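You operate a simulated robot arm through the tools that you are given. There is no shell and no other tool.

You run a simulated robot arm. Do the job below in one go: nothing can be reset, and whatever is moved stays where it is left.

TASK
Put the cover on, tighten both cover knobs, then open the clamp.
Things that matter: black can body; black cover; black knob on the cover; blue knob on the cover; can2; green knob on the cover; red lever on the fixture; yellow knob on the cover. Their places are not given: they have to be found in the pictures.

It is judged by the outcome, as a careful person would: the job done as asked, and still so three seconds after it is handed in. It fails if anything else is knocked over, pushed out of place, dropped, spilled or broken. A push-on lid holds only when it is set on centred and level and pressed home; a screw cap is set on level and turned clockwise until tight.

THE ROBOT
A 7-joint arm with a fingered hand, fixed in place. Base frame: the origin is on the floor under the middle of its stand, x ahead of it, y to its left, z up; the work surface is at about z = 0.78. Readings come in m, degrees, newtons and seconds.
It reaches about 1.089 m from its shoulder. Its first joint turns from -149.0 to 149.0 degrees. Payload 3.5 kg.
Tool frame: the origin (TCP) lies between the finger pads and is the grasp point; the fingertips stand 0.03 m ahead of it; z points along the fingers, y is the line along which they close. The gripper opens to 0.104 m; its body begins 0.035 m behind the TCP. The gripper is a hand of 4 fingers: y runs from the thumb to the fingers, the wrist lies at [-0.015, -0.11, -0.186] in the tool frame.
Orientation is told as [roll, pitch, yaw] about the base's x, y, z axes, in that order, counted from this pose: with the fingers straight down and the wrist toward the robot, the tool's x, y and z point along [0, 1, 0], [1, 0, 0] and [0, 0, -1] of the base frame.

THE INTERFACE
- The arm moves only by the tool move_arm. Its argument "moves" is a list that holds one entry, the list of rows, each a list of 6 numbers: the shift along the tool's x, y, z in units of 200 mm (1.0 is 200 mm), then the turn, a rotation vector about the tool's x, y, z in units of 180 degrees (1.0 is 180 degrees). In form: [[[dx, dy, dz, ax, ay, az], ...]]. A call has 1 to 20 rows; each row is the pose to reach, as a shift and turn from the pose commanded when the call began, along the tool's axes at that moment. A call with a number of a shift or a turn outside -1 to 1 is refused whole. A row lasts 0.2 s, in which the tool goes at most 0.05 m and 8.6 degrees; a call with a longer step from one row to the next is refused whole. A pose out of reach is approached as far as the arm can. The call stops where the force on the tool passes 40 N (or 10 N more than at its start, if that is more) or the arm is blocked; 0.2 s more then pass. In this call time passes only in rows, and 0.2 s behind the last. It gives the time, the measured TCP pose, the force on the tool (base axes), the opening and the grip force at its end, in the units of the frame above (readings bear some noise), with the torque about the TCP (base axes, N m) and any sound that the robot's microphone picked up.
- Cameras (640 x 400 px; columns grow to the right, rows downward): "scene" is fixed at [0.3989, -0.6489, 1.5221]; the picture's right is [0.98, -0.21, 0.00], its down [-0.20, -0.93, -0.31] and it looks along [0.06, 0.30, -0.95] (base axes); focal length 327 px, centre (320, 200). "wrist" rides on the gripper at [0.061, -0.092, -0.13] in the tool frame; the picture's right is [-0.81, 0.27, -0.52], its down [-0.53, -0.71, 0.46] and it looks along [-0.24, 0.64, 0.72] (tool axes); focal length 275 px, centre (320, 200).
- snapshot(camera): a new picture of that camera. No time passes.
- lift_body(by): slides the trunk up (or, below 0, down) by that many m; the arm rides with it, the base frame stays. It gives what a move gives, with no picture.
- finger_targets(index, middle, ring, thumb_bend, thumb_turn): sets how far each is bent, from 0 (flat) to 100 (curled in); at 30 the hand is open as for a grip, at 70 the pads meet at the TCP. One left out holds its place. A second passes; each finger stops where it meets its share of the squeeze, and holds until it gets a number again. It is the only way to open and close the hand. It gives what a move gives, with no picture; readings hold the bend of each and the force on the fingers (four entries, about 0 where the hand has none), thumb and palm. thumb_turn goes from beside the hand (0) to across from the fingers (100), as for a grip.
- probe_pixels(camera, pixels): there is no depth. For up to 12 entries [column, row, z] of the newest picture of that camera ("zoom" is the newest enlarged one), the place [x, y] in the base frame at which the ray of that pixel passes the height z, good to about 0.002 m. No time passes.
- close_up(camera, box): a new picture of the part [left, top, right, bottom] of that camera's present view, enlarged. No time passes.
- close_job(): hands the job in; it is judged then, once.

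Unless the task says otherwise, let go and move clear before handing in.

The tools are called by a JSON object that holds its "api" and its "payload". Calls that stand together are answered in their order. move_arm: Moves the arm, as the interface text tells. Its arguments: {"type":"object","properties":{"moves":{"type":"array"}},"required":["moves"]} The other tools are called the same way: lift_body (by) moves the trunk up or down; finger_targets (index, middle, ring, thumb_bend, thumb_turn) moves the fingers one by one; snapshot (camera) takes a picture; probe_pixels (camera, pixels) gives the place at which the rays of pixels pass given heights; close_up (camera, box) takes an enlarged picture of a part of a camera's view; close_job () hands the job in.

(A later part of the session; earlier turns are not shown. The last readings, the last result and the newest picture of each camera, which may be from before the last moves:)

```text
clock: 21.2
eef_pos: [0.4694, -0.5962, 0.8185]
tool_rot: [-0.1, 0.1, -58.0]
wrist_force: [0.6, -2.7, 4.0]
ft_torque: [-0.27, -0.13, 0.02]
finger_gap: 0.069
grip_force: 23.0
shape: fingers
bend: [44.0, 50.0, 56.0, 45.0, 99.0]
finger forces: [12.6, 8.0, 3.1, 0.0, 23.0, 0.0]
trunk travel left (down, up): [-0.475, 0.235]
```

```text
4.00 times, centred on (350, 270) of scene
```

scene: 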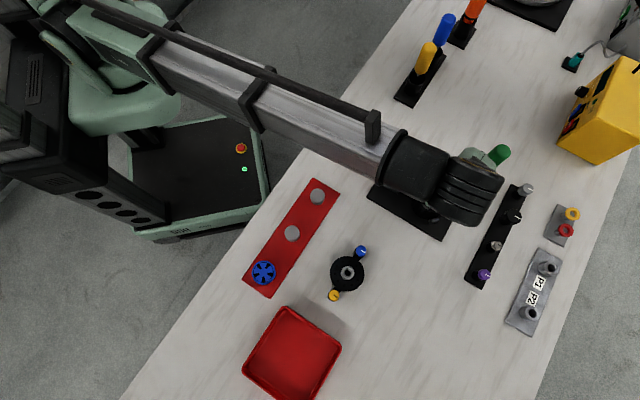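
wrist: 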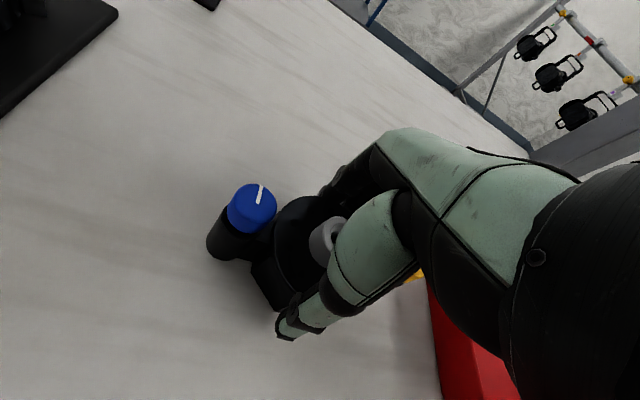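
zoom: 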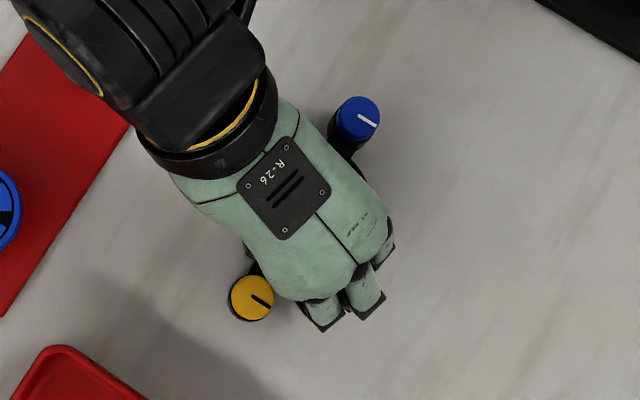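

The cover is held, with 23 N on the thumb balanced by the fingers, and it shifted about 3 mm. I'll lift it straight up in small steps and check that it stays level.

{"api": "move_arm", "payload": {"moves": [[[0, 0, -0.05, 0, 0, 0], [0, 0, -0.1, 0, 0, 0], [0, 0, -0.2, 0, 0, 0], [0, 0, -0.3, 0, 0, 0], [0, 0, -0.4, 0, 0, 0]]]}}

{"api": "snapshot", "payload": {"camera": "wrist"}}

{"api": "close_up", "payload": {"camera": "scene", "box": [280, 220, 420, 320]}}

```text
clock: 22.4
eef_pos: [0.47, -0.5957, 0.8984]
tool_rot: [0.1, 0.0, -58.0]
wrist_force: [0.2, 0.2, -2.4]
ft_torque: [0.02, 0.02, -0.01]
finger_gap: 0.0683
grip_force: 22.3
shape: fingers
bend: [45.0, 51.0, 57.0, 45.0, 99.0]
finger forces: [11.8, 7.0, 2.4, 0.0, 22.6, 0.0]
trunk travel left (down, up): [-0.475, 0.235]
```

```text
taken
```

wrist: 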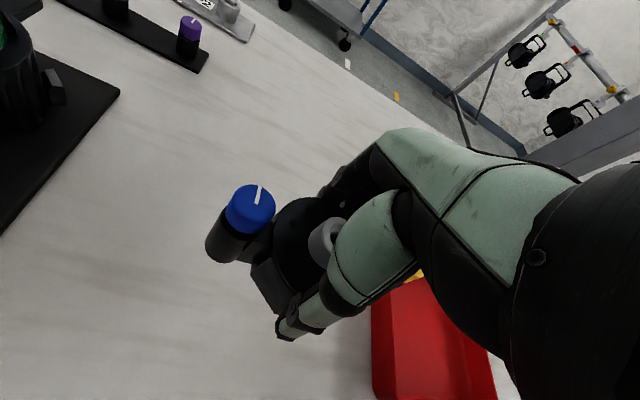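

```text
4.00 times, centred on (350, 270) of scene
```

zoom: 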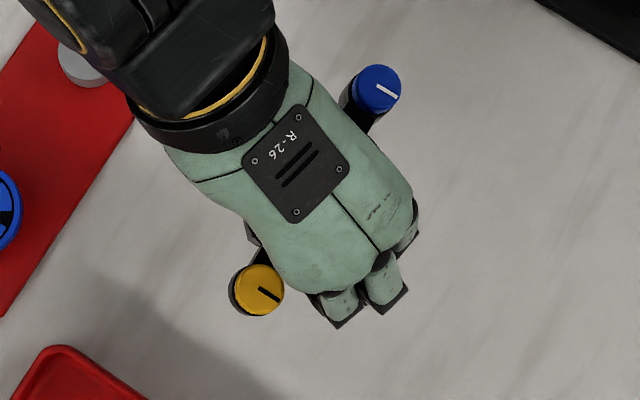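

The cover rose level, and its wrist picture is unchanged. I'll measure where its knobs are relative to the TCP now that the knob tops are at about z 0.916.

{"api": "close_up", "payload": {"camera": "scene", "box": [310, 220, 390, 310]}}

{"api": "close_up", "payload": {"camera": "wrist", "box": [190, 160, 340, 330]}}

{"api": "move_arm", "payload": {"moves": [[[0, 0, 0, 0, 0, 0]]]}}

```text
4.44 times, centred on (350, 265) of scene
```

zoom: 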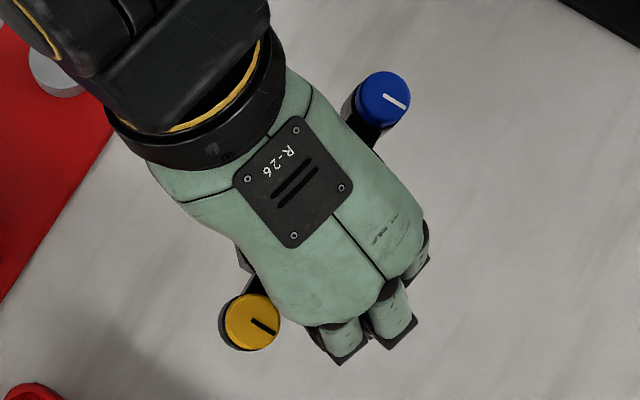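

```text
2.35 times, centred on (265, 245) of wrist
```

zoom: 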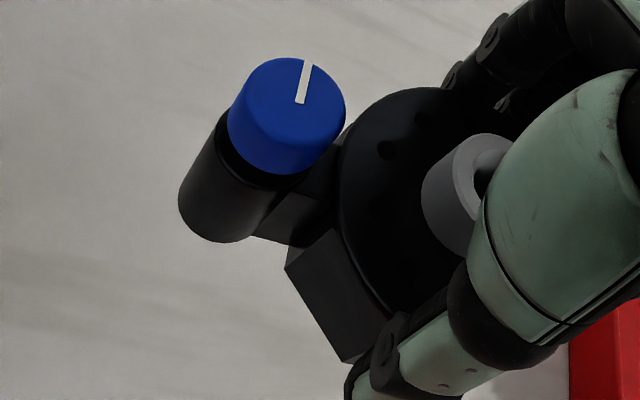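

```text
clock: 22.8
eef_pos: [0.4691, -0.5957, 0.8981]
tool_rot: [0.0, 0.0, -58.0]
wrist_force: [0.5, 0.1, -1.9]
ft_torque: [-0.02, 0.02, -0.01]
finger_gap: 0.0685
grip_force: 22.5
shape: fingers
bend: [45.0, 51.0, 57.0, 45.0, 99.0]
finger forces: [11.7, 7.0, 2.4, 0.0, 22.5, 0.0]
trunk travel left (down, up): [-0.475, 0.235]
```

{"api": "probe_pixels", "payload": {"camera": "scene", "pixels": [[364.9, 241.8, 0.91], [364.9, 241.8, 0.916], [364.9, 241.8, 0.922], [334.7, 292.3, 0.91], [334.7, 292.3, 0.916], [334.7, 292.3, 0.922]]}}

{"api": "probe_pixels", "payload": {"camera": "zoom", "pixels": [[293, 104, 0.91], [293, 104, 0.916], [293, 104, 0.922], [460, 190, 0.905], [460, 190, 0.912]]}}

```text
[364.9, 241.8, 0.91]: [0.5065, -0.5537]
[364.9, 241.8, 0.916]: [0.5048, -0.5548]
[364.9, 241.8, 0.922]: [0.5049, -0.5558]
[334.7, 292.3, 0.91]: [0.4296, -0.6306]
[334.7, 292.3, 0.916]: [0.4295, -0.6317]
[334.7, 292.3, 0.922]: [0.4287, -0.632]
```

```text
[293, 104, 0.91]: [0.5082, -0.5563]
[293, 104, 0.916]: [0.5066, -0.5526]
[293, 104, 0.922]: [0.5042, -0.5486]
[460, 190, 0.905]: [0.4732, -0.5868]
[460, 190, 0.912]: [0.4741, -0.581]
```

Measured cover centre relative to the TCP is about 3 mm toward the thumb, with ear axis 45.4°. I'll carry it up and across slowly, turning counter-clockwise as I go.

{"api": "move_arm", "payload": {"moves": [[[0, 0, -0.1, 0, 0, 0], [0, 0, -0.25, 0, 0, 0], [0.05, 0, -0.4, 0, 0, -0.02], [0.15, 0.01, -0.5, 0, 0, -0.05], [0.28, 0.02, -0.5, 0, 0, -0.08], [0.42, 0.03, -0.5, 0, 0, -0.11], [0.56, 0.04, -0.5, 0, 0, -0.14], [0.7, 0.05, -0.5, 0, 0, -0.17], [0.8, 0.06, -0.5, 0, 0, -0.2], [0.85, 0.065, -0.5, 0, 0, -0.22]]]}}

```text
clock: 25.0
eef_pos: [0.6213, -0.5169, 0.9985]
tool_rot: [-0.1, -0.1, -18.4]
wrist_force: [-0.3, 0.1, -2.4]
ft_torque: [-0.01, -0.02, -0.03]
finger_gap: 0.0684
grip_force: 21.8
shape: fingers
bend: [45.0, 51.0, 57.0, 45.0, 99.0]
finger forces: [11.7, 7.0, 2.4, 0.0, 22.5, 0.0]
trunk travel left (down, up): [-0.475, 0.235]
```

{"api": "move_arm", "payload": {"moves": [[[0.03, 0.03, 0, 0, 0, -0.031], [0.065, 0.063, 0, 0, 0, -0.062], [0.1, 0.096, 0, 0, 0, -0.093], [0.14, 0.13, 0, 0, 0, -0.124], [0.18, 0.17, 0, 0, 0, -0.155], [0.22, 0.21, 0, 0, 0, -0.186], [0.26, 0.25, 0, 0, 0, -0.217], [0.285, 0.275, 0, 0, 0, -0.248], [0.2925, 0.2837, 0, 0, 0, -0.2778]]]}}

{"api": "snapshot", "payload": {"camera": "wrist"}}

{"api": "snapshot", "payload": {"camera": "scene"}}

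{"api": "move_arm", "payload": {"moves": [[[0, 0, 0, 0, 0, 0]]]}}

```text
clock: 27.0
eef_pos: [0.6938, -0.4797, 0.9975]
tool_rot: [0.0, 0.0, 31.6]
wrist_force: [-0.7, 0.2, -1.7]
ft_torque: [0.01, 0.0, -0.02]
finger_gap: 0.0683
grip_force: 21.6
shape: fingers
bend: [45.0, 51.0, 57.0, 45.0, 99.0]
finger forces: [11.7, 7.0, 2.4, 0.1, 22.6, 0.0]
trunk travel left (down, up): [-0.475, 0.235]
```

```text
taken
```

wrist: 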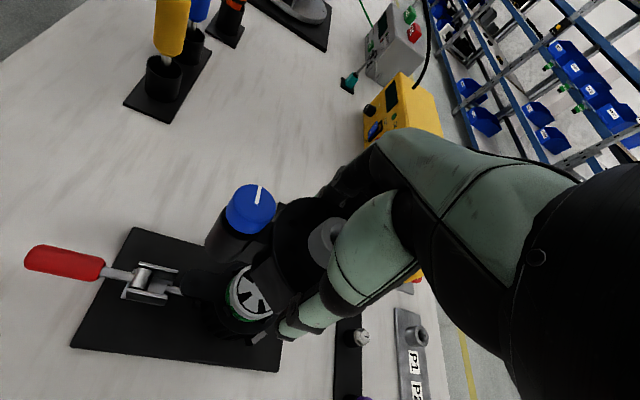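

```text
taken
```

scene: 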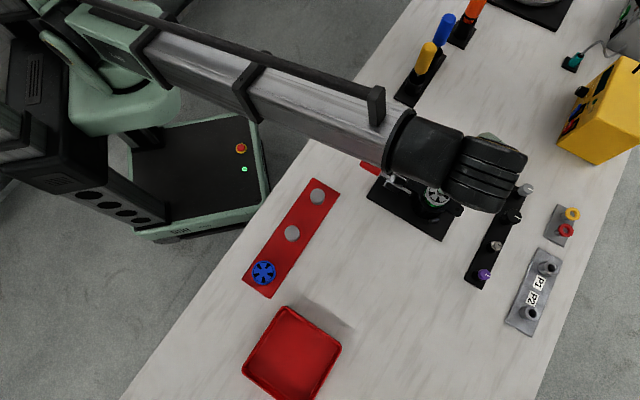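

```text
clock: 27.4
eef_pos: [0.6941, -0.479, 0.9979]
tool_rot: [0.0, 0.0, 31.6]
wrist_force: [0.3, 0.4, -0.6]
ft_torque: [0.0, 0.0, -0.02]
finger_gap: 0.0684
grip_force: 22.1
shape: fingers
bend: [45.0, 51.0, 57.0, 45.0, 99.0]
finger forces: [11.8, 6.9, 2.4, 0.0, 22.5, 0.0]
trunk travel left (down, up): [-0.475, 0.235]
```

The cover is above the body with the blue knob toward the clamp side, and the grip is steady. I'll verify the blue knob's predicted place against the body's ear hole before lowering.

{"api": "probe_pixels", "payload": {"camera": "wrist", "pixels": [[253.5, 204.1, 1.01], [253.5, 204.1, 1.015], [253.5, 204.1, 1.02]]}}

{"api": "close_up", "payload": {"camera": "wrist", "box": [150, 160, 350, 380]}}

```text
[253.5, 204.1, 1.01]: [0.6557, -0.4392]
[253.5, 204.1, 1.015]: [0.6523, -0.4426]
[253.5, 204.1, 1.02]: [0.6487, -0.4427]
```

```text
1.82 times, centred on (250, 270) of wrist
```

zoom: 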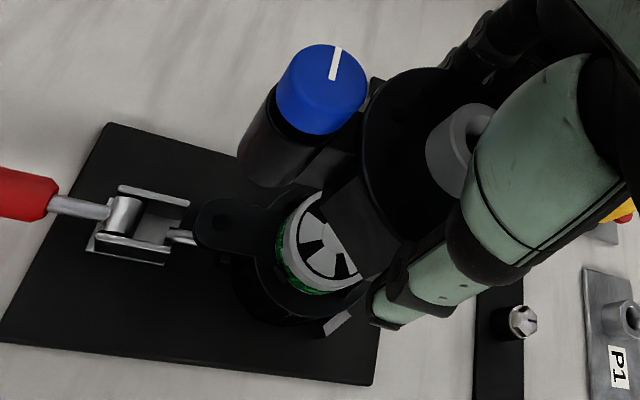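

The blue knob projects to (0.652,-0.443), matching the ear hole. I'll lower to just above the can top and look again.

{"api": "move_arm", "payload": {"moves": [[[0, 0, 0.08, 0, 0, 0], [0, 0, 0.17, 0, 0, 0], [0, 0, 0.26, 0, 0, 0], [0, 0, 0.32, 0, 0, 0]]]}}

{"api": "close_up", "payload": {"camera": "wrist", "box": [150, 160, 350, 380]}}

{"api": "close_up", "payload": {"camera": "scene", "box": [370, 120, 530, 250]}}

```text
clock: 28.4
eef_pos: [0.6927, -0.4792, 0.9347]
tool_rot: [0.0, 0.0, 31.6]
wrist_force: [0.2, -0.5, -1.5]
ft_torque: [-0.01, -0.03, 0.01]
finger_gap: 0.0683
grip_force: 22.0
shape: fingers
bend: [45.0, 51.0, 57.0, 45.0, 99.0]
finger forces: [11.6, 7.0, 2.4, 0.0, 22.4, 0.0]
trunk travel left (down, up): [-0.475, 0.235]
```

```text
1.82 times, centred on (250, 270) of wrist
```

zoom: 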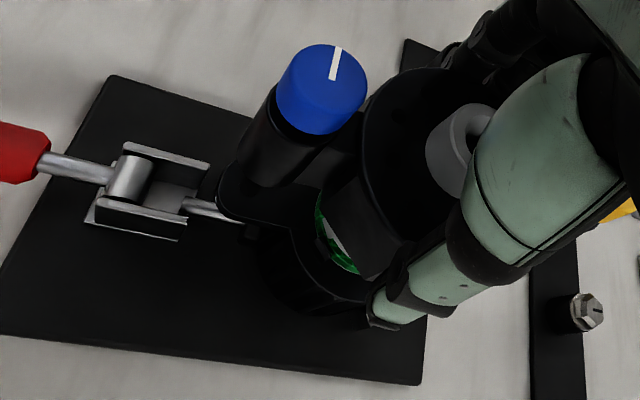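

```text
3.08 times, centred on (450, 185) of scene
```

zoom: 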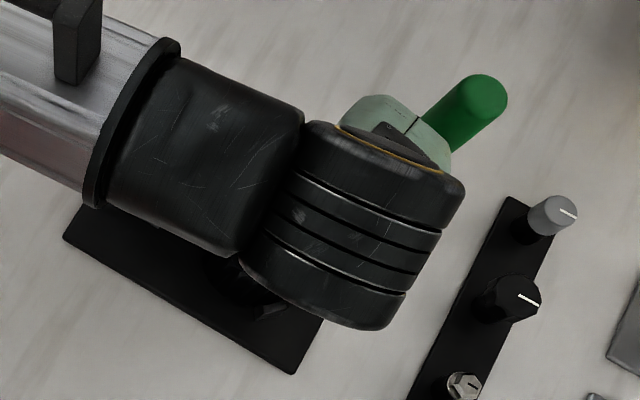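

No contact so far and the green handle is untouched. I'll lower in small steps and watch the force.

{"api": "move_arm", "payload": {"moves": [[[0, 0, 0.025, 0, 0, 0], [0, 0, 0.05, 0, 0, 0], [0, 0, 0.075, 0, 0, 0], [0, 0, 0.1, 0, 0, 0]]]}}

{"api": "close_up", "payload": {"camera": "wrist", "box": [150, 160, 350, 380]}}

```text
clock: 29.4
eef_pos: [0.6941, -0.4797, 0.9132]
tool_rot: [0.0, 0.0, 31.6]
wrist_force: [-0.6, 0.5, -2.9]
ft_torque: [0.03, -0.03, 0.04]
finger_gap: 0.0682
grip_force: 22.0
shape: fingers
bend: [45.0, 51.0, 57.0, 45.0, 99.0]
finger forces: [11.7, 7.1, 2.4, 0.0, 22.5, 0.1]
trunk travel left (down, up): [-0.475, 0.235]
```

```text
1.82 times, centred on (250, 270) of wrist
```

zoom: 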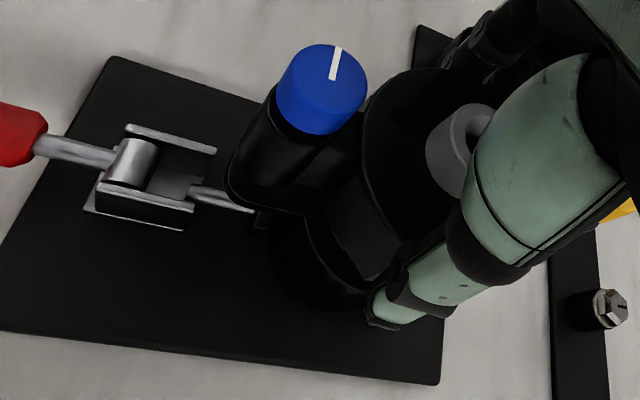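

The cover's lower rim is already below the can top with no contact, so it is fitting over the can. I'll keep lowering to the expected seat near TCP z 0.89.

{"api": "move_arm", "payload": {"moves": [[[0, 0, 0.02, 0, 0, 0], [0, 0, 0.04, 0, 0, 0], [0, 0, 0.06, 0, 0, 0], [0, 0, 0.08, 0, 0, 0]]]}}

{"api": "close_up", "payload": {"camera": "wrist", "box": [150, 160, 350, 380]}}

```text
clock: 30.4
eef_pos: [0.6928, -0.4789, 0.8982]
tool_rot: [0.0, 0.0, 31.7]
wrist_force: [-0.3, -0.5, -1.9]
ft_torque: [-0.04, 0.0, 0.0]
finger_gap: 0.0683
grip_force: 22.2
shape: fingers
bend: [45.0, 51.0, 57.0, 45.0, 99.0]
finger forces: [11.7, 7.0, 2.4, 0.1, 22.6, 0.0]
trunk travel left (down, up): [-0.475, 0.235]
```

```text
1.82 times, centred on (250, 270) of wrist
```

zoom: 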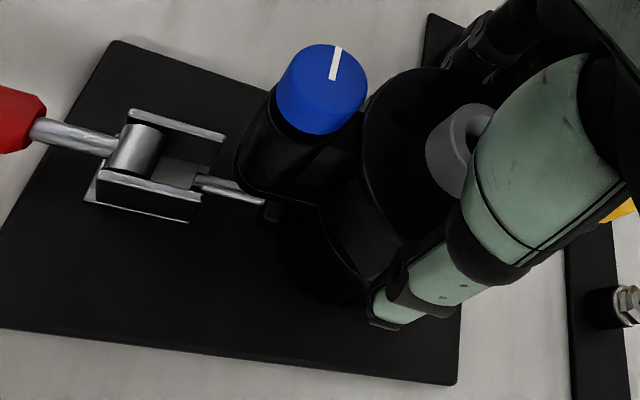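

Ear bosses look aligned with the body's ears. I'll continue in 2 mm rows until contact.

{"api": "move_arm", "payload": {"moves": [[[0, 0, 0.01, 0, 0, 0], [0, 0, 0.02, 0, 0, 0], [0, 0, 0.03, 0, 0, 0]]]}}

{"api": "move_arm", "payload": {"moves": [[[0, 0, 0.01, 0, 0, 0], [0, 0, 0.02, 0, 0, 0]]]}}

{"api": "close_up", "payload": {"camera": "wrist", "box": [170, 180, 320, 330]}}

```text
clock: 31.2
eef_pos: [0.6939, -0.4794, 0.8911]
tool_rot: [0.0, 0.0, 31.5]
wrist_force: [6.4, 0.4, 2.1]
ft_torque: [0.04, -0.37, 0.0]
finger_gap: 0.068
grip_force: 24.2
shape: fingers
bend: [45.0, 51.0, 56.0, 46.0, 99.0]
finger forces: [13.1, 9.4, 3.8, 0.0, 20.8, 0.0]
trunk travel left (down, up): [-0.475, 0.235]
```

```text
clock: 31.8
eef_pos: [0.6945, -0.4797, 0.8875]
tool_rot: [0.0, 0.0, 31.6]
wrist_force: [10.3, -0.9, 2.6]
ft_torque: [0.07, -0.47, -0.02]
finger_gap: 0.0679
grip_force: 24.2
shape: fingers
bend: [45.0, 51.0, 56.0, 47.0, 100.0]
finger forces: [14.2, 9.9, 4.4, 0.1, 19.4, 0.0]
trunk travel left (down, up): [-0.475, 0.235]
```

```text
2.67 times, centred on (245, 255) of wrist
```

zoom: 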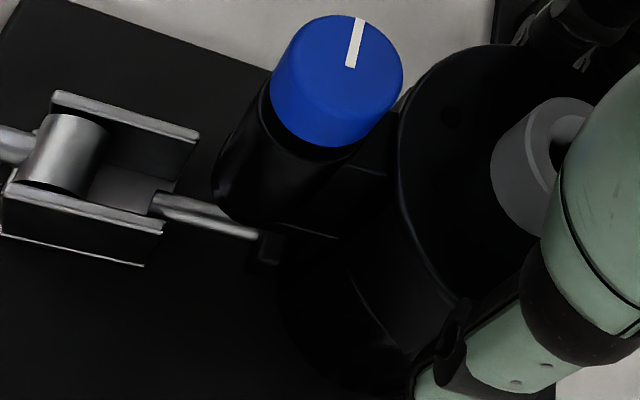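

The body is pushing the cover toward +x with about 10 N, so it needs to sit about 1-2 mm further in +x. I'll shift it there without pressing more.

{"api": "move_arm", "payload": {"moves": [[[-0.002, 0.0032, 0, 0, 0, 0], [-0.004, 0.0064, 0, 0, 0, 0]]]}}

{"api": "move_arm", "payload": {"moves": [[[-0.002, 0.0032, 0, 0, 0, 0], [-0.002, 0.0032, 0, 0, 0, 0]]]}}

```text
clock: 32.4
eef_pos: [0.6938, -0.4798, 0.8874]
tool_rot: [-0.1, 0.1, 31.5]
wrist_force: [5.4, -0.5, 1.0]
ft_torque: [0.06, -0.27, -0.01]
finger_gap: 0.0676
grip_force: 22.4
shape: fingers
bend: [45.0, 51.0, 56.0, 47.0, 100.0]
finger forces: [13.4, 8.5, 3.4, 0.0, 20.4, 0.0]
trunk travel left (down, up): [-0.475, 0.235]
```

```text
clock: 33.0
eef_pos: [0.6953, -0.48, 0.8886]
tool_rot: [0.0, 0.0, 31.7]
wrist_force: [2.9, 0.3, 1.5]
ft_torque: [0.03, -0.17, 0.0]
finger_gap: 0.068
grip_force: 21.8
shape: fingers
bend: [45.0, 51.0, 56.0, 46.0, 100.0]
finger forces: [12.2, 7.5, 2.9, 0.0, 21.7, 0.1]
trunk travel left (down, up): [-0.475, 0.235]
```

The side force is falling. I'll take one more small shift and then continue lowering.

{"api": "move_arm", "payload": {"moves": [[[-0.002, 0.0032, 0, 0, 0, 0], [-0.002, 0.0032, 0.005, 0, 0, 0], [-0.002, 0.0032, 0.01, 0, 0, 0]]]}}

{"api": "move_arm", "payload": {"moves": [[[0, 0, 0.005, 0, 0, 0], [0, 0, 0.01, 0, 0, 0], [0, 0, 0.015, 0, 0, 0]]]}}

```text
clock: 33.8
eef_pos: [0.6952, -0.4795, 0.8868]
tool_rot: [-0.2, 0.1, 31.7]
wrist_force: [-1.3, -0.9, 5.0]
ft_torque: [0.08, -0.19, -0.01]
finger_gap: 0.068
grip_force: 21.8
shape: fingers
bend: [45.0, 51.0, 56.0, 46.0, 99.0]
finger forces: [11.2, 7.1, 2.7, 0.0, 23.5, 0.0]
trunk travel left (down, up): [-0.475, 0.235]
```

```text
clock: 34.6
eef_pos: [0.6963, -0.4795, 0.8852]
tool_rot: [-0.2, 0.0, 31.5]
wrist_force: [-0.5, -3.4, 18.1]
ft_torque: [0.12, -0.46, 0.05]
finger_gap: 0.0678
grip_force: 23.7
shape: fingers
bend: [46.0, 51.0, 57.0, 46.0, 99.0]
finger forces: [10.4, 8.3, 3.0, 0.1, 25.5, 0.0]
trunk travel left (down, up): [-0.475, 0.235]
```

The vertical force has risen to 18 N at TCP z 0.885, so the cover is bearing on the body. I'll look at the seating.

{"api": "close_up", "payload": {"camera": "wrist", "box": [170, 180, 320, 330]}}

{"api": "close_up", "payload": {"camera": "scene", "box": [400, 150, 500, 240]}}

{"api": "snapshot", "payload": {"camera": "wrist"}}

```text
2.67 times, centred on (245, 255) of wrist
```

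zoom: 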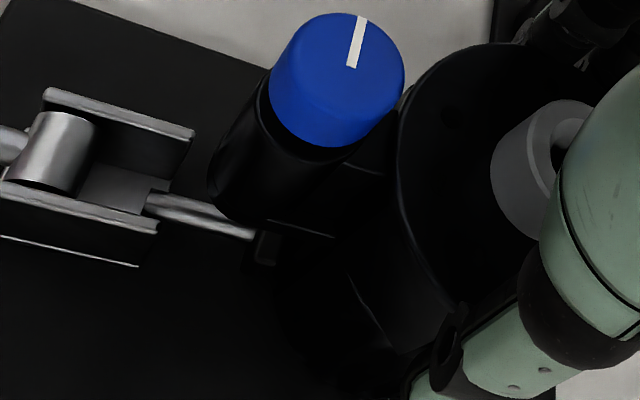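

```text
4.44 times, centred on (450, 195) of scene
```

zoom: 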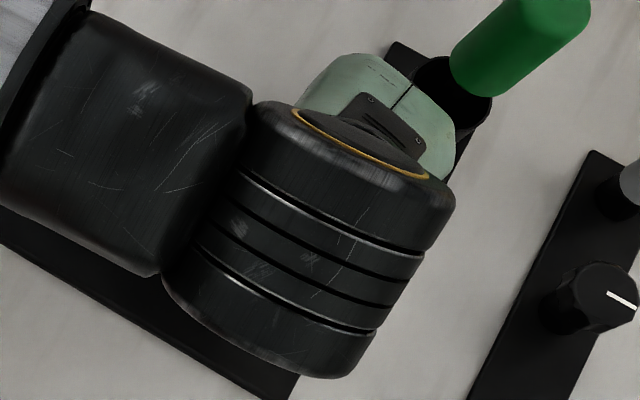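

```text
taken
```

wrist: 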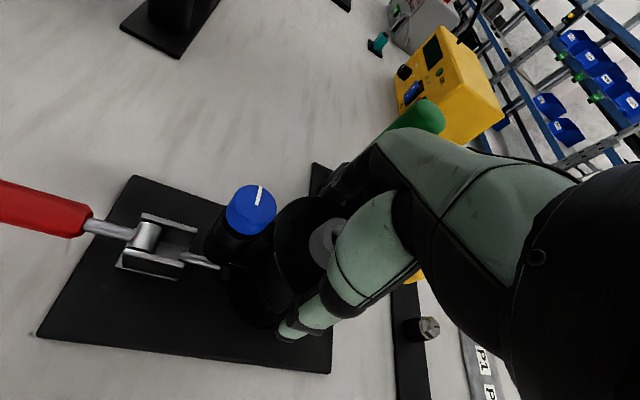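

It looks seated with the bosses on the ears. I'll press slightly more to confirm it is solid rather than perched.

{"api": "move_arm", "payload": {"moves": [[[0, 0, 0.004, 0, 0, 0], [0, 0, 0.007, 0, 0, 0], [0, 0, 0.007, 0, 0, 0]]]}}

```text
clock: 35.4
eef_pos: [0.6953, -0.479, 0.8828]
tool_rot: [-0.2, -0.1, 31.6]
wrist_force: [0.6, -5.1, 28.4]
ft_torque: [0.06, -0.43, -0.01]
finger_gap: 0.068
grip_force: 24.3
shape: fingers
bend: [46.0, 51.0, 57.0, 46.0, 100.0]
finger forces: [10.6, 9.2, 3.7, 0.0, 26.0, 0.1]
trunk travel left (down, up): [-0.475, 0.235]
```

Solid contact at 28 N with little height change. I'll ease the press off, open the fingers, and then check the cover from both cameras.

{"api": "move_arm", "payload": {"moves": [[[0, 0, -0.004, 0, 0, 0], [0, 0, -0.006, 0, 0, 0]]]}}

{"api": "finger_targets", "payload": {"index": 40, "middle": 40, "ring": 42, "thumb_bend": 40}}

{"api": "finger_targets", "payload": {"index": 30, "middle": 30, "ring": 30, "thumb_bend": 30}}

{"api": "snapshot", "payload": {"camera": "wrist"}}

```text
clock: 36.0
eef_pos: [0.6947, -0.4789, 0.8837]
tool_rot: [-0.2, -0.1, 31.7]
wrist_force: [2.0, -6.8, 25.2]
ft_torque: [-0.02, -0.43, -0.05]
finger_gap: 0.068
grip_force: 25.6
shape: fingers
bend: [46.0, 51.0, 57.0, 46.0, 100.0]
finger forces: [10.7, 9.6, 3.9, 0.1, 25.8, 0.1]
trunk travel left (down, up): [-0.475, 0.235]
```

```text
clock: 37.0
eef_pos: [0.696, -0.4792, 0.8823]
tool_rot: [0.1, -0.1, 31.6]
wrist_force: [-4.1, -2.1, 0.2]
ft_torque: [0.03, -0.02, 0.0]
finger_gap: 0.0824
grip_force: 2.1
shape: fingers
bend: [40.0, 40.0, 42.0, 37.0, 98.0]
finger forces: [0.0, 0.0, 0.1, 0.0, 4.7, 0.1]
trunk travel left (down, up): [-0.475, 0.235]
```

```text
clock: 38.0
eef_pos: [0.6963, -0.4793, 0.8826]
tool_rot: [0.0, 0.0, 31.6]
wrist_force: [-0.4, -0.5, -0.8]
ft_torque: [0.01, 0.02, -0.01]
finger_gap: 0.1031
grip_force: 0.1
shape: fingers
bend: [30.0, 30.0, 30.0, 30.0, 98.0]
finger forces: [0.0, 0.0, 0.1, 0.1, 0.1, 0.1]
trunk travel left (down, up): [-0.475, 0.235]
```

```text
taken
```

wrist: 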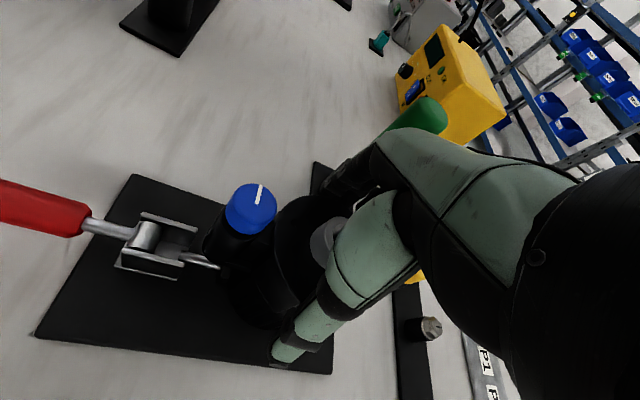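

Released with forces at zero and the blue knob unmoved at (251,208). I'll rise straight up and inspect.

{"api": "move_arm", "payload": {"moves": [[[0, 0, -0.05, 0, 0, 0], [0, 0, -0.15, 0, 0, 0], [0, 0, -0.3, 0, 0, 0], [0, 0, -0.45, 0, 0, 0], [0, 0, -0.6, 0, 0, 0]]]}}

{"api": "snapshot", "payload": {"camera": "wrist"}}

{"api": "close_up", "payload": {"camera": "wrist", "box": [180, 200, 340, 370]}}

```text
clock: 39.2
eef_pos: [0.6975, -0.4804, 1.0021]
tool_rot: [0.0, 0.0, 31.6]
wrist_force: [-0.8, 0.5, -0.6]
ft_torque: [0.0, 0.02, 0.01]
finger_gap: 0.1029
grip_force: 0.0
shape: fingers
bend: [30.0, 30.0, 30.0, 30.0, 98.0]
finger forces: [0.1, 0.1, 0.0, 0.0, 0.1, 0.1]
trunk travel left (down, up): [-0.475, 0.235]
```

```text
taken
```

wrist: 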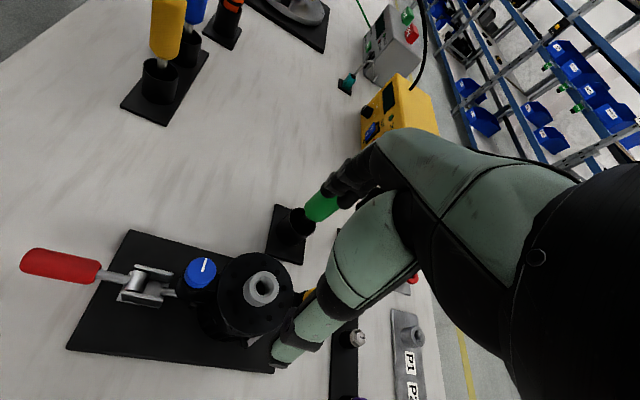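

```text
2.35 times, centred on (260, 285) of wrist
```

zoom: 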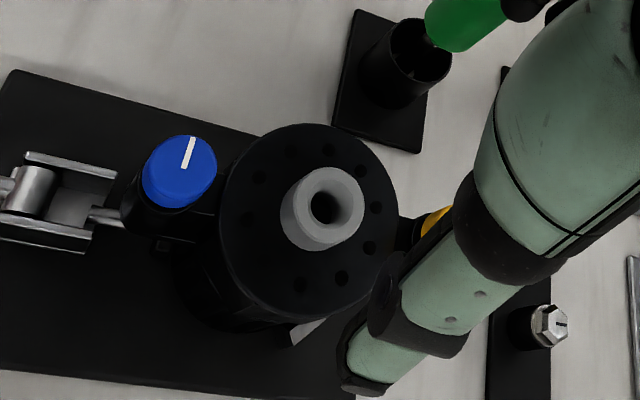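

The cover appears seated and level on the body. I'll move the hand aside to get clear views from both cameras.

{"api": "move_arm", "payload": {"moves": [[[-0.03, -0.15, 0, 0, 0, 0.03], [-0.06, -0.35, 0, 0, 0, 0.06], [-0.09, -0.55, 0, 0, 0, 0.1], [-0.12, -0.75, 0, 0, 0, 0.14], [-0.15, -0.95, 0, 0, 0, 0.175]]]}}

{"api": "snapshot", "payload": {"camera": "scene"}}

{"api": "snapshot", "payload": {"camera": "wrist"}}

```text
clock: 40.4
eef_pos: [0.549, -0.6051, 1.0025]
tool_rot: [0.0, 0.0, 0.0]
wrist_force: [-0.4, 0.0, 1.3]
ft_torque: [0.02, 0.02, 0.01]
finger_gap: 0.1031
grip_force: 0.0
shape: fingers
bend: [30.0, 30.0, 30.0, 30.0, 98.0]
finger forces: [0.1, 0.0, 0.1, 0.0, 0.0, 0.0]
trunk travel left (down, up): [-0.475, 0.235]
```

```text
taken
```

scene: 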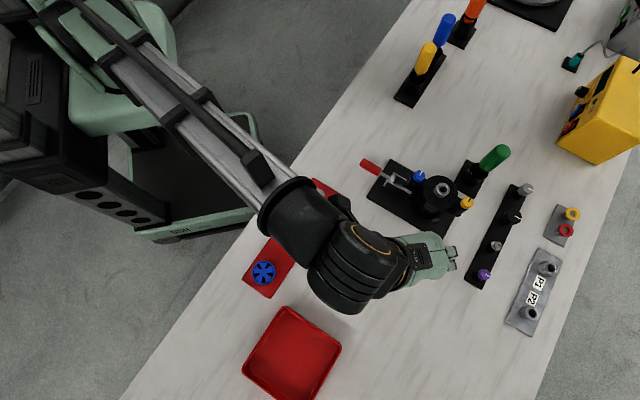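

```text
taken
```

wrist: 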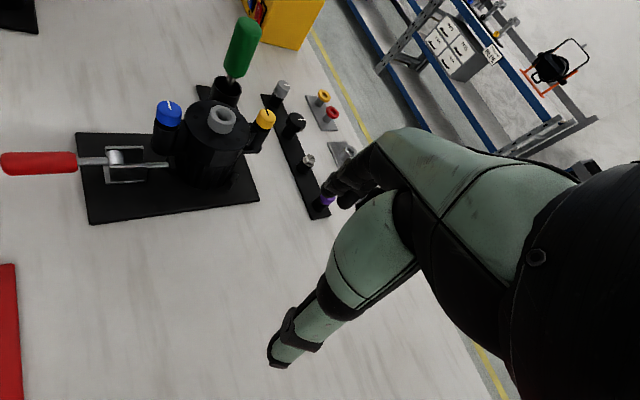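

{"api": "close_up", "payload": {"camera": "scene", "box": [390, 150, 490, 235]}}

{"api": "close_up", "payload": {"camera": "wrist", "box": [70, 80, 290, 220]}}

{"api": "close_up", "payload": {"camera": "wrist", "box": [0, 120, 150, 220]}}

```text
4.71 times, centred on (440, 192) of scene
```

zoom: 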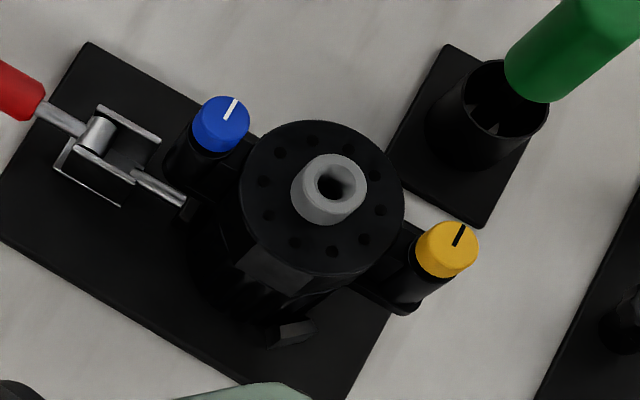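

```text
2.86 times, centred on (180, 150) of wrist
```

zoom: 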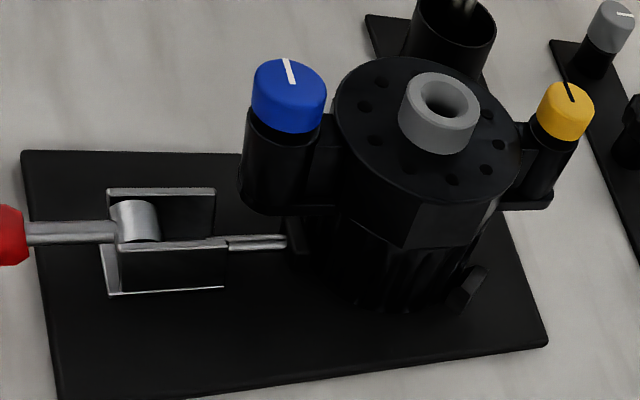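

```text
4.00 times, centred on (75, 170) of wrist
```

zoom: 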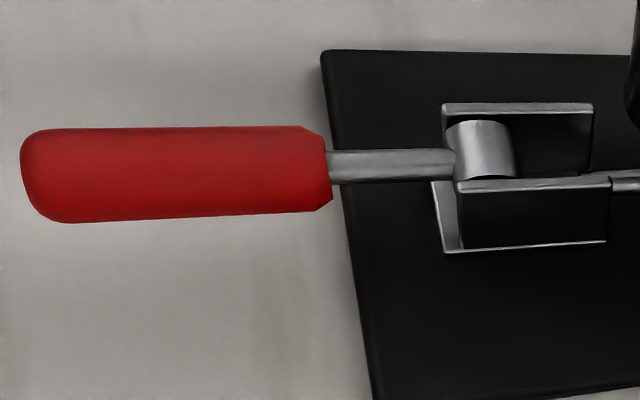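

The cover sits level with both bosses on the ears. I'll triangulate the knob tops.

{"api": "probe_pixels", "payload": {"camera": "scene", "pixels": [[419.4, 174.6, 0.895], [419.4, 174.6, 0.903], [419.4, 174.6, 0.911], [467.4, 201.6, 0.895], [467.4, 201.6, 0.903], [467.4, 201.6, 0.911], [443.4, 189, 0.89], [443.4, 189, 0.9], [443.4, 189, 0.91]]}}

{"api": "probe_pixels", "payload": {"camera": "wrist", "pixels": [[169.5, 109.1, 0.895], [169.5, 109.1, 0.903], [169.5, 109.1, 0.911], [266.7, 116.1, 0.895], [266.7, 116.1, 0.903], [266.7, 116.1, 0.911], [222.7, 114, 0.89], [222.7, 114, 0.9], [222.7, 114, 0.91]]}}

```text
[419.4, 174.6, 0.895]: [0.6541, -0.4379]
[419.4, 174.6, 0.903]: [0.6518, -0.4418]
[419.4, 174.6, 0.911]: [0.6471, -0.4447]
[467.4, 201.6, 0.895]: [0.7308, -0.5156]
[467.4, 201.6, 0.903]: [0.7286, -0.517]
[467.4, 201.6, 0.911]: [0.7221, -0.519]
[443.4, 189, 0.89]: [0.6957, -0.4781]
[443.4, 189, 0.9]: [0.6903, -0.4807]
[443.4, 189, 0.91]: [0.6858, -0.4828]
```

```text
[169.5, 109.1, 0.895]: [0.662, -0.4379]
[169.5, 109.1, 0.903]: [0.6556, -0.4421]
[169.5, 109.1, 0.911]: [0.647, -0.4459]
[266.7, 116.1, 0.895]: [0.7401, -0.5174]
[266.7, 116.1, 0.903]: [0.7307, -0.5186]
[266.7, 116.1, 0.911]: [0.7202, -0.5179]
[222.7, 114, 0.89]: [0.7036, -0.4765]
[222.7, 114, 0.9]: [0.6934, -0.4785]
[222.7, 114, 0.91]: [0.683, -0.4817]
```

Both views agree on about (0.650,-0.443) for blue and (0.727,-0.518) for yellow, tops near z 0.906. While the hand is aside, I'll also triangulate the red lever and its pivot.

{"api": "probe_pixels", "payload": {"camera": "wrist", "pixels": [[3, 162.5, 0.82], [3, 162.5, 0.84], [3, 162.5, 0.86], [76.2, 161, 0.82], [76.2, 161, 0.84], [76.2, 161, 0.86], [116.3, 155, 0.8], [116.3, 155, 0.82], [116.3, 155, 0.84]]}}

{"api": "probe_pixels", "payload": {"camera": "scene", "pixels": [[361, 163, 0.82], [361, 163, 0.84], [361, 163, 0.86], [380, 172, 0.82], [380, 172, 0.84], [380, 172, 0.86], [392.5, 177, 0.8], [392.5, 177, 0.82], [392.5, 177, 0.84]]}}

{"api": "close_up", "payload": {"camera": "scene", "box": [350, 145, 430, 205]}}

```text
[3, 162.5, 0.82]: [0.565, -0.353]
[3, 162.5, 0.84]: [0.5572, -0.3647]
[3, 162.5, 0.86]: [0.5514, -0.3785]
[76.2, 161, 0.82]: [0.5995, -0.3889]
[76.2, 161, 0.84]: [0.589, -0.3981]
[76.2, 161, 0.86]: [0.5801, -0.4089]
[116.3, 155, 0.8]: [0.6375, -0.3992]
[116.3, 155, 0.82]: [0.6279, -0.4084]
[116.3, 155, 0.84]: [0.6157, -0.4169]
```

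```text
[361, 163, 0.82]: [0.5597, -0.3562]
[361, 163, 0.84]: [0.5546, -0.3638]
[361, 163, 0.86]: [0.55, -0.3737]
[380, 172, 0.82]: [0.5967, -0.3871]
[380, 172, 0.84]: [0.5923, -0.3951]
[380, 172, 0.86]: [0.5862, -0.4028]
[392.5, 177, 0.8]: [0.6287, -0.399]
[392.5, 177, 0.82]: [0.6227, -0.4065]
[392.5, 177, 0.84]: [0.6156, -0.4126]
```

```text
6.67 times, centred on (390, 175) of scene
```

zoom: 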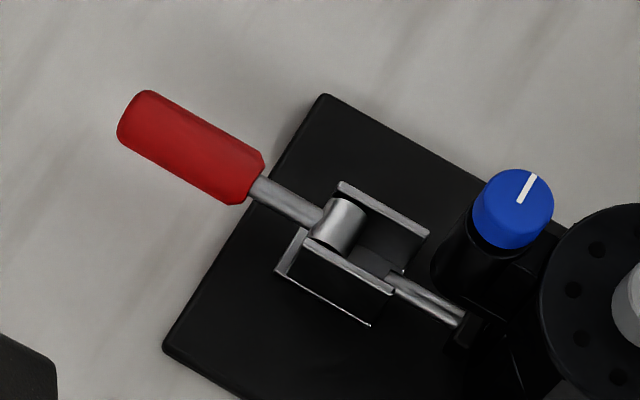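

The lever lies roughly horizontal at z about 0.84, from its pivot at about (0.618,-0.411) out to (0.555,-0.366), so opening means swinging it up. Next I'll shape the hand for the knobs (ring finger curled away, thumb/index/middle half closed) and inspect it.

{"api": "finger_targets", "payload": {"index": 54, "middle": 54, "ring": 100, "thumb_bend": 54, "thumb_turn": 100}}

{"api": "close_up", "payload": {"camera": "wrist", "box": [240, 120, 420, 350]}}

{"api": "close_up", "payload": {"camera": "scene", "box": [360, 210, 480, 310]}}

```text
clock: 41.4
eef_pos: [0.55, -0.6053, 1.0029]
tool_rot: [0.0, 0.0, 0.1]
wrist_force: [-0.5, 0.4, -0.9]
ft_torque: [0.0, 0.01, -0.01]
finger_gap: 0.0421
grip_force: 0.0
shape: fingers
bend: [54.0, 54.0, 100.0, 54.0, 100.0]
finger forces: [0.0, 0.0, 0.1, 0.0, 0.1, 0.1]
trunk travel left (down, up): [-0.475, 0.235]
```

```text
1.74 times, centred on (330, 235) of wrist
```

zoom: 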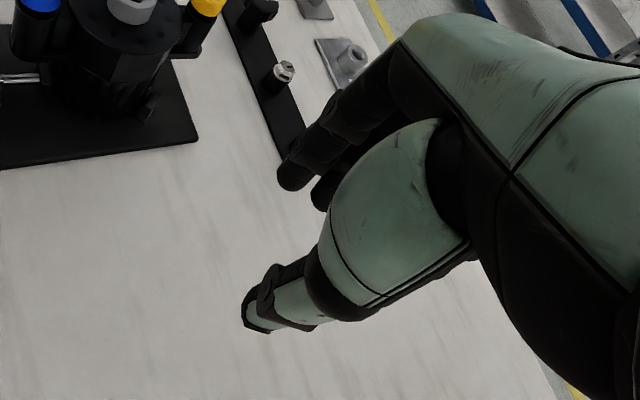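

```text
4.00 times, centred on (420, 260) of scene
```

zoom: 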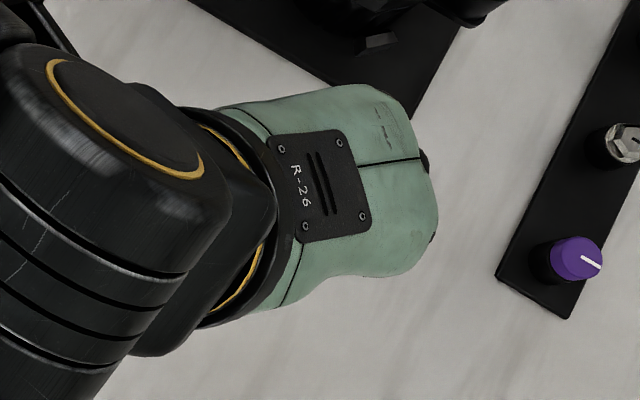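

The ring finger is folded out of the way, leaving thumb, index and middle as a pinch. I'll move above the blue knob at yaw about 33°.

{"api": "move_arm", "payload": {"moves": [[[0.16, 0.1, 0, 0, 0, -0.036], [0.32, 0.2, 0, 0, 0, -0.073], [0.48, 0.3, 0, 0, 0, -0.11], [0.65, 0.4, 0, 0, 0, -0.147], [0.81, 0.505, 0, 0, 0, -0.183]]]}}

{"api": "move_arm", "payload": {"moves": [[[0, 0, 0, 0, 0, 0]]]}}

{"api": "snapshot", "payload": {"camera": "wrist"}}

{"api": "close_up", "payload": {"camera": "wrist", "box": [220, 200, 360, 340]}}

```text
clock: 42.6
eef_pos: [0.6497, -0.4433, 1.0037]
tool_rot: [-0.1, 0.0, 33.1]
wrist_force: [0.1, 0.7, 0.6]
ft_torque: [-0.03, -0.01, -0.03]
finger_gap: 0.0417
grip_force: 0.1
shape: fingers
bend: [54.0, 54.0, 100.0, 54.0, 100.0]
finger forces: [0.1, 0.1, 0.0, 0.1, 0.0, 0.1]
trunk travel left (down, up): [-0.475, 0.235]
```

```text
clock: 43.0
eef_pos: [0.6498, -0.4423, 1.0039]
tool_rot: [0.0, 0.0, 33.2]
wrist_force: [-0.4, 0.5, -0.3]
ft_torque: [0.01, 0.03, 0.01]
finger_gap: 0.0419
grip_force: 0.1
shape: fingers
bend: [54.0, 54.0, 100.0, 54.0, 100.0]
finger forces: [0.0, 0.0, 0.0, 0.1, 0.1, 0.0]
trunk travel left (down, up): [-0.475, 0.235]
```

```text
taken
```

wrist: 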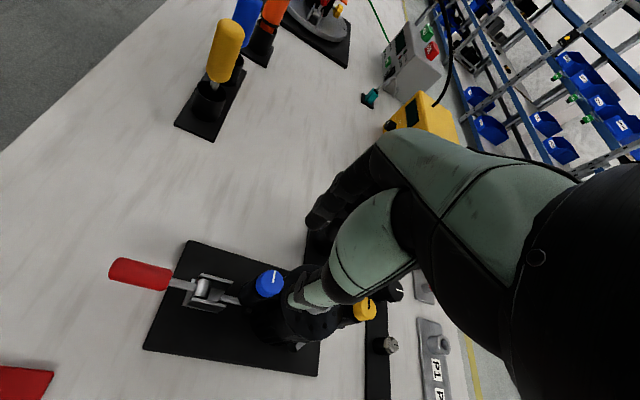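

```text
2.86 times, centred on (290, 270) of wrist
```

zoom: 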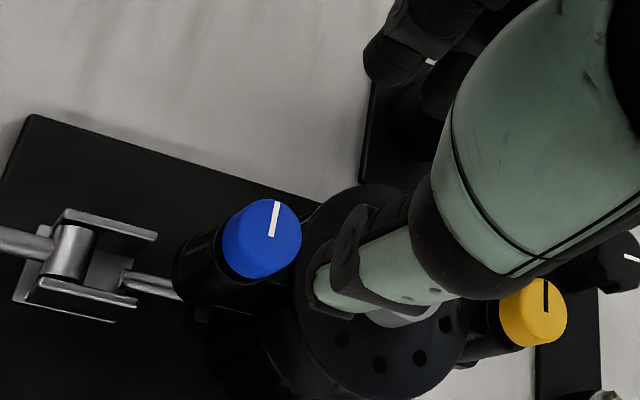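

{"api": "probe_pixels", "payload": {"camera": "zoom", "pixels": [[267, 231, 0.898], [267, 231, 0.904], [267, 231, 0.91], [536, 308, 0.898], [536, 308, 0.904], [536, 308, 0.91]]}}

```text
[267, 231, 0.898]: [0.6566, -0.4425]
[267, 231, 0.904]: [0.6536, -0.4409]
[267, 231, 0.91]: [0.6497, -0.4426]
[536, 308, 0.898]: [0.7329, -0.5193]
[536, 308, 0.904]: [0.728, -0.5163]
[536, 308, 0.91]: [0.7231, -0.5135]
```

Three views agree on the blue knob at about (0.651,-0.443), top about 0.906. I'll lower so the tips straddle the upper part of the knob and stay above the disc face.

{"api": "move_arm", "payload": {"moves": [[[-0.007, 0.002, 0.1, 0, 0, 0], [-0.0145, 0.0045, 0.2, 0, 0, 0], [-0.0145, 0.0045, 0.3, 0, 0, 0], [-0.0145, 0.0045, 0.35, 0, 0, 0]]]}}

{"api": "snapshot", "payload": {"camera": "wrist"}}

{"api": "close_up", "payload": {"camera": "wrist", "box": [220, 180, 360, 320]}}

```text
clock: 44.0
eef_pos: [0.6532, -0.445, 0.9322]
tool_rot: [0.0, -0.1, 33.0]
wrist_force: [0.5, 0.7, -0.2]
ft_torque: [-0.01, 0.02, 0.03]
finger_gap: 0.0419
grip_force: 0.0
shape: fingers
bend: [54.0, 54.0, 100.0, 54.0, 100.0]
finger forces: [0.0, 0.1, 0.0, 0.0, 0.0, 0.0]
trunk travel left (down, up): [-0.475, 0.235]
```

```text
taken
```

wrist: 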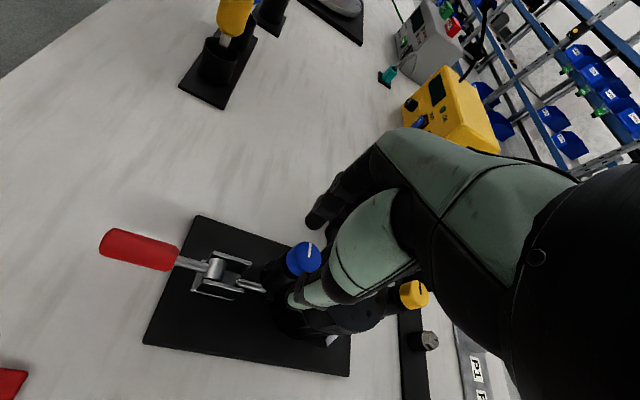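

```text
2.86 times, centred on (290, 250) of wrist
```

zoom: 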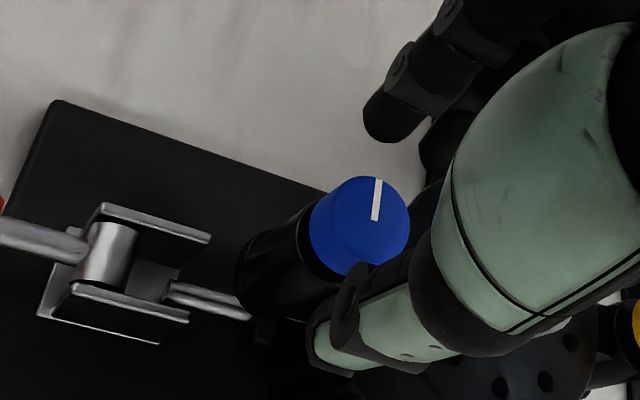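

The knob top at wrist (306,255) lies right where the fingertips meet, predicted (307,259). I'll lower 9 mm more and pinch it.

{"api": "move_arm", "payload": {"moves": [[[0, 0, 0.025, 0, 0, 0], [0, 0, 0.045, 0, 0, 0]]]}}

{"api": "finger_targets", "payload": {"index": 66, "middle": 66, "thumb_bend": 66}}

{"api": "close_up", "payload": {"camera": "wrist", "box": [220, 180, 360, 320]}}

```text
clock: 44.6
eef_pos: [0.6523, -0.444, 0.9238]
tool_rot: [0.0, 0.0, 33.0]
wrist_force: [0.5, -0.3, 0.7]
ft_torque: [0.01, 0.02, -0.03]
finger_gap: 0.0419
grip_force: 0.0
shape: fingers
bend: [54.0, 54.0, 100.0, 54.0, 100.0]
finger forces: [0.0, 0.0, 0.0, 0.1, 0.0, 0.0]
trunk travel left (down, up): [-0.475, 0.235]
```

```text
clock: 45.6
eef_pos: [0.6528, -0.4451, 0.9229]
tool_rot: [0.0, 0.0, 33.0]
wrist_force: [1.2, -0.1, 0.3]
ft_torque: [0.03, 0.01, 0.02]
finger_gap: 0.0179
grip_force: 2.4
shape: fingers
bend: [63.0, 65.0, 100.0, 64.0, 100.0]
finger forces: [2.1, 0.6, 0.0, 0.1, 1.9, 0.0]
trunk travel left (down, up): [-0.475, 0.235]
```

```text
2.86 times, centred on (290, 250) of wrist
```

zoom: 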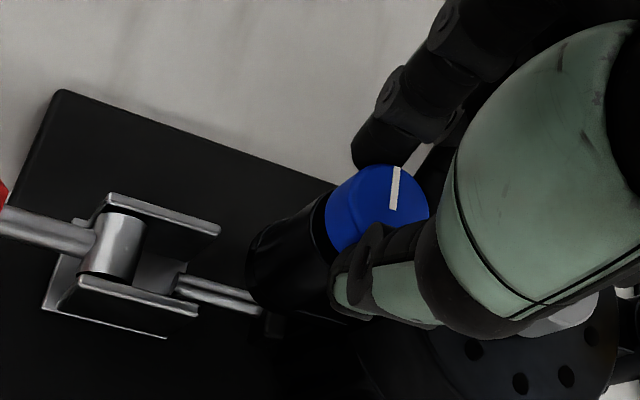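

Light pinch on the blue knob from both sides. I'll firm the grip.

{"api": "finger_targets", "payload": {"index": 78, "middle": 78, "thumb_bend": 78}}

{"api": "close_up", "payload": {"camera": "wrist", "box": [220, 180, 360, 320]}}

```text
clock: 46.6
eef_pos: [0.6541, -0.4464, 0.9232]
tool_rot: [0.0, 0.0, 33.0]
wrist_force: [4.9, -0.7, -2.9]
ft_torque: [-0.07, -0.09, -0.01]
finger_gap: 0.0155
grip_force: 16.6
shape: fingers
bend: [71.0, 67.0, 100.0, 66.0, 100.0]
finger forces: [9.3, 9.5, 0.0, 0.0, 14.7, 0.0]
trunk travel left (down, up): [-0.475, 0.235]
```

```text
2.86 times, centred on (290, 250) of wrist
```

zoom: 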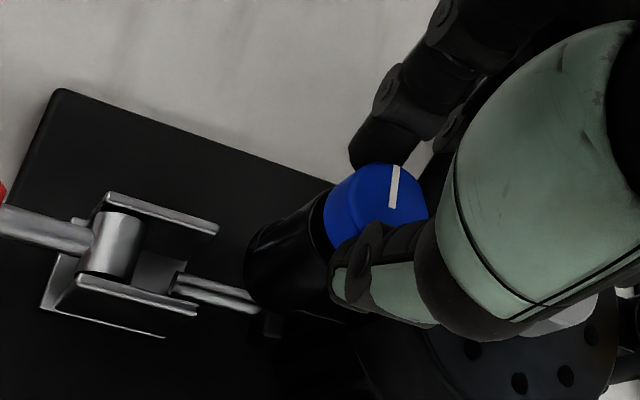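

Firm grip with about 9, 9 and 15 N. I'll turn clockwise 40° and watch the torque and the knob mark.

{"api": "move_arm", "payload": {"moves": [[[0, 0, 0, 0, 0, 0.03], [0, 0, 0, 0, 0, 0.065], [0, 0, 0, 0, 0, 0.1], [0, 0, 0, 0, 0, 0.14], [0, 0, 0, 0, 0, 0.18], [0, 0, 0, 0, 0, 0.222]]]}}

{"api": "close_up", "payload": {"camera": "wrist", "box": [220, 180, 360, 320]}}

{"api": "close_up", "payload": {"camera": "scene", "box": [390, 140, 490, 225]}}

```text
clock: 48.0
eef_pos: [0.6525, -0.4439, 0.9242]
tool_rot: [0.0, 0.0, -7.0]
wrist_force: [2.2, 1.9, 0.6]
ft_torque: [0.08, -0.13, 0.13]
finger_gap: 0.0156
grip_force: 18.5
shape: fingers
bend: [71.0, 66.0, 100.0, 66.0, 100.0]
finger forces: [11.6, 9.5, 0.1, 0.1, 16.1, 0.0]
trunk travel left (down, up): [-0.475, 0.235]
```

```text
2.86 times, centred on (290, 250) of wrist
```

zoom: 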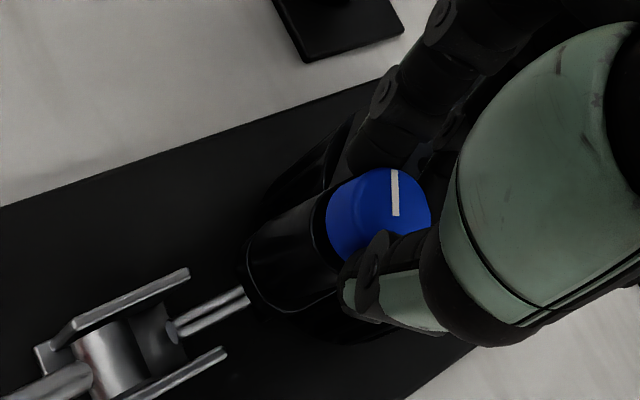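

```text
4.71 times, centred on (440, 182) of scene
```

zoom: 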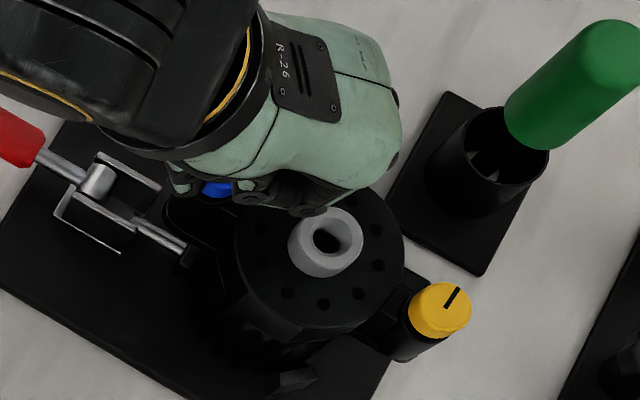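

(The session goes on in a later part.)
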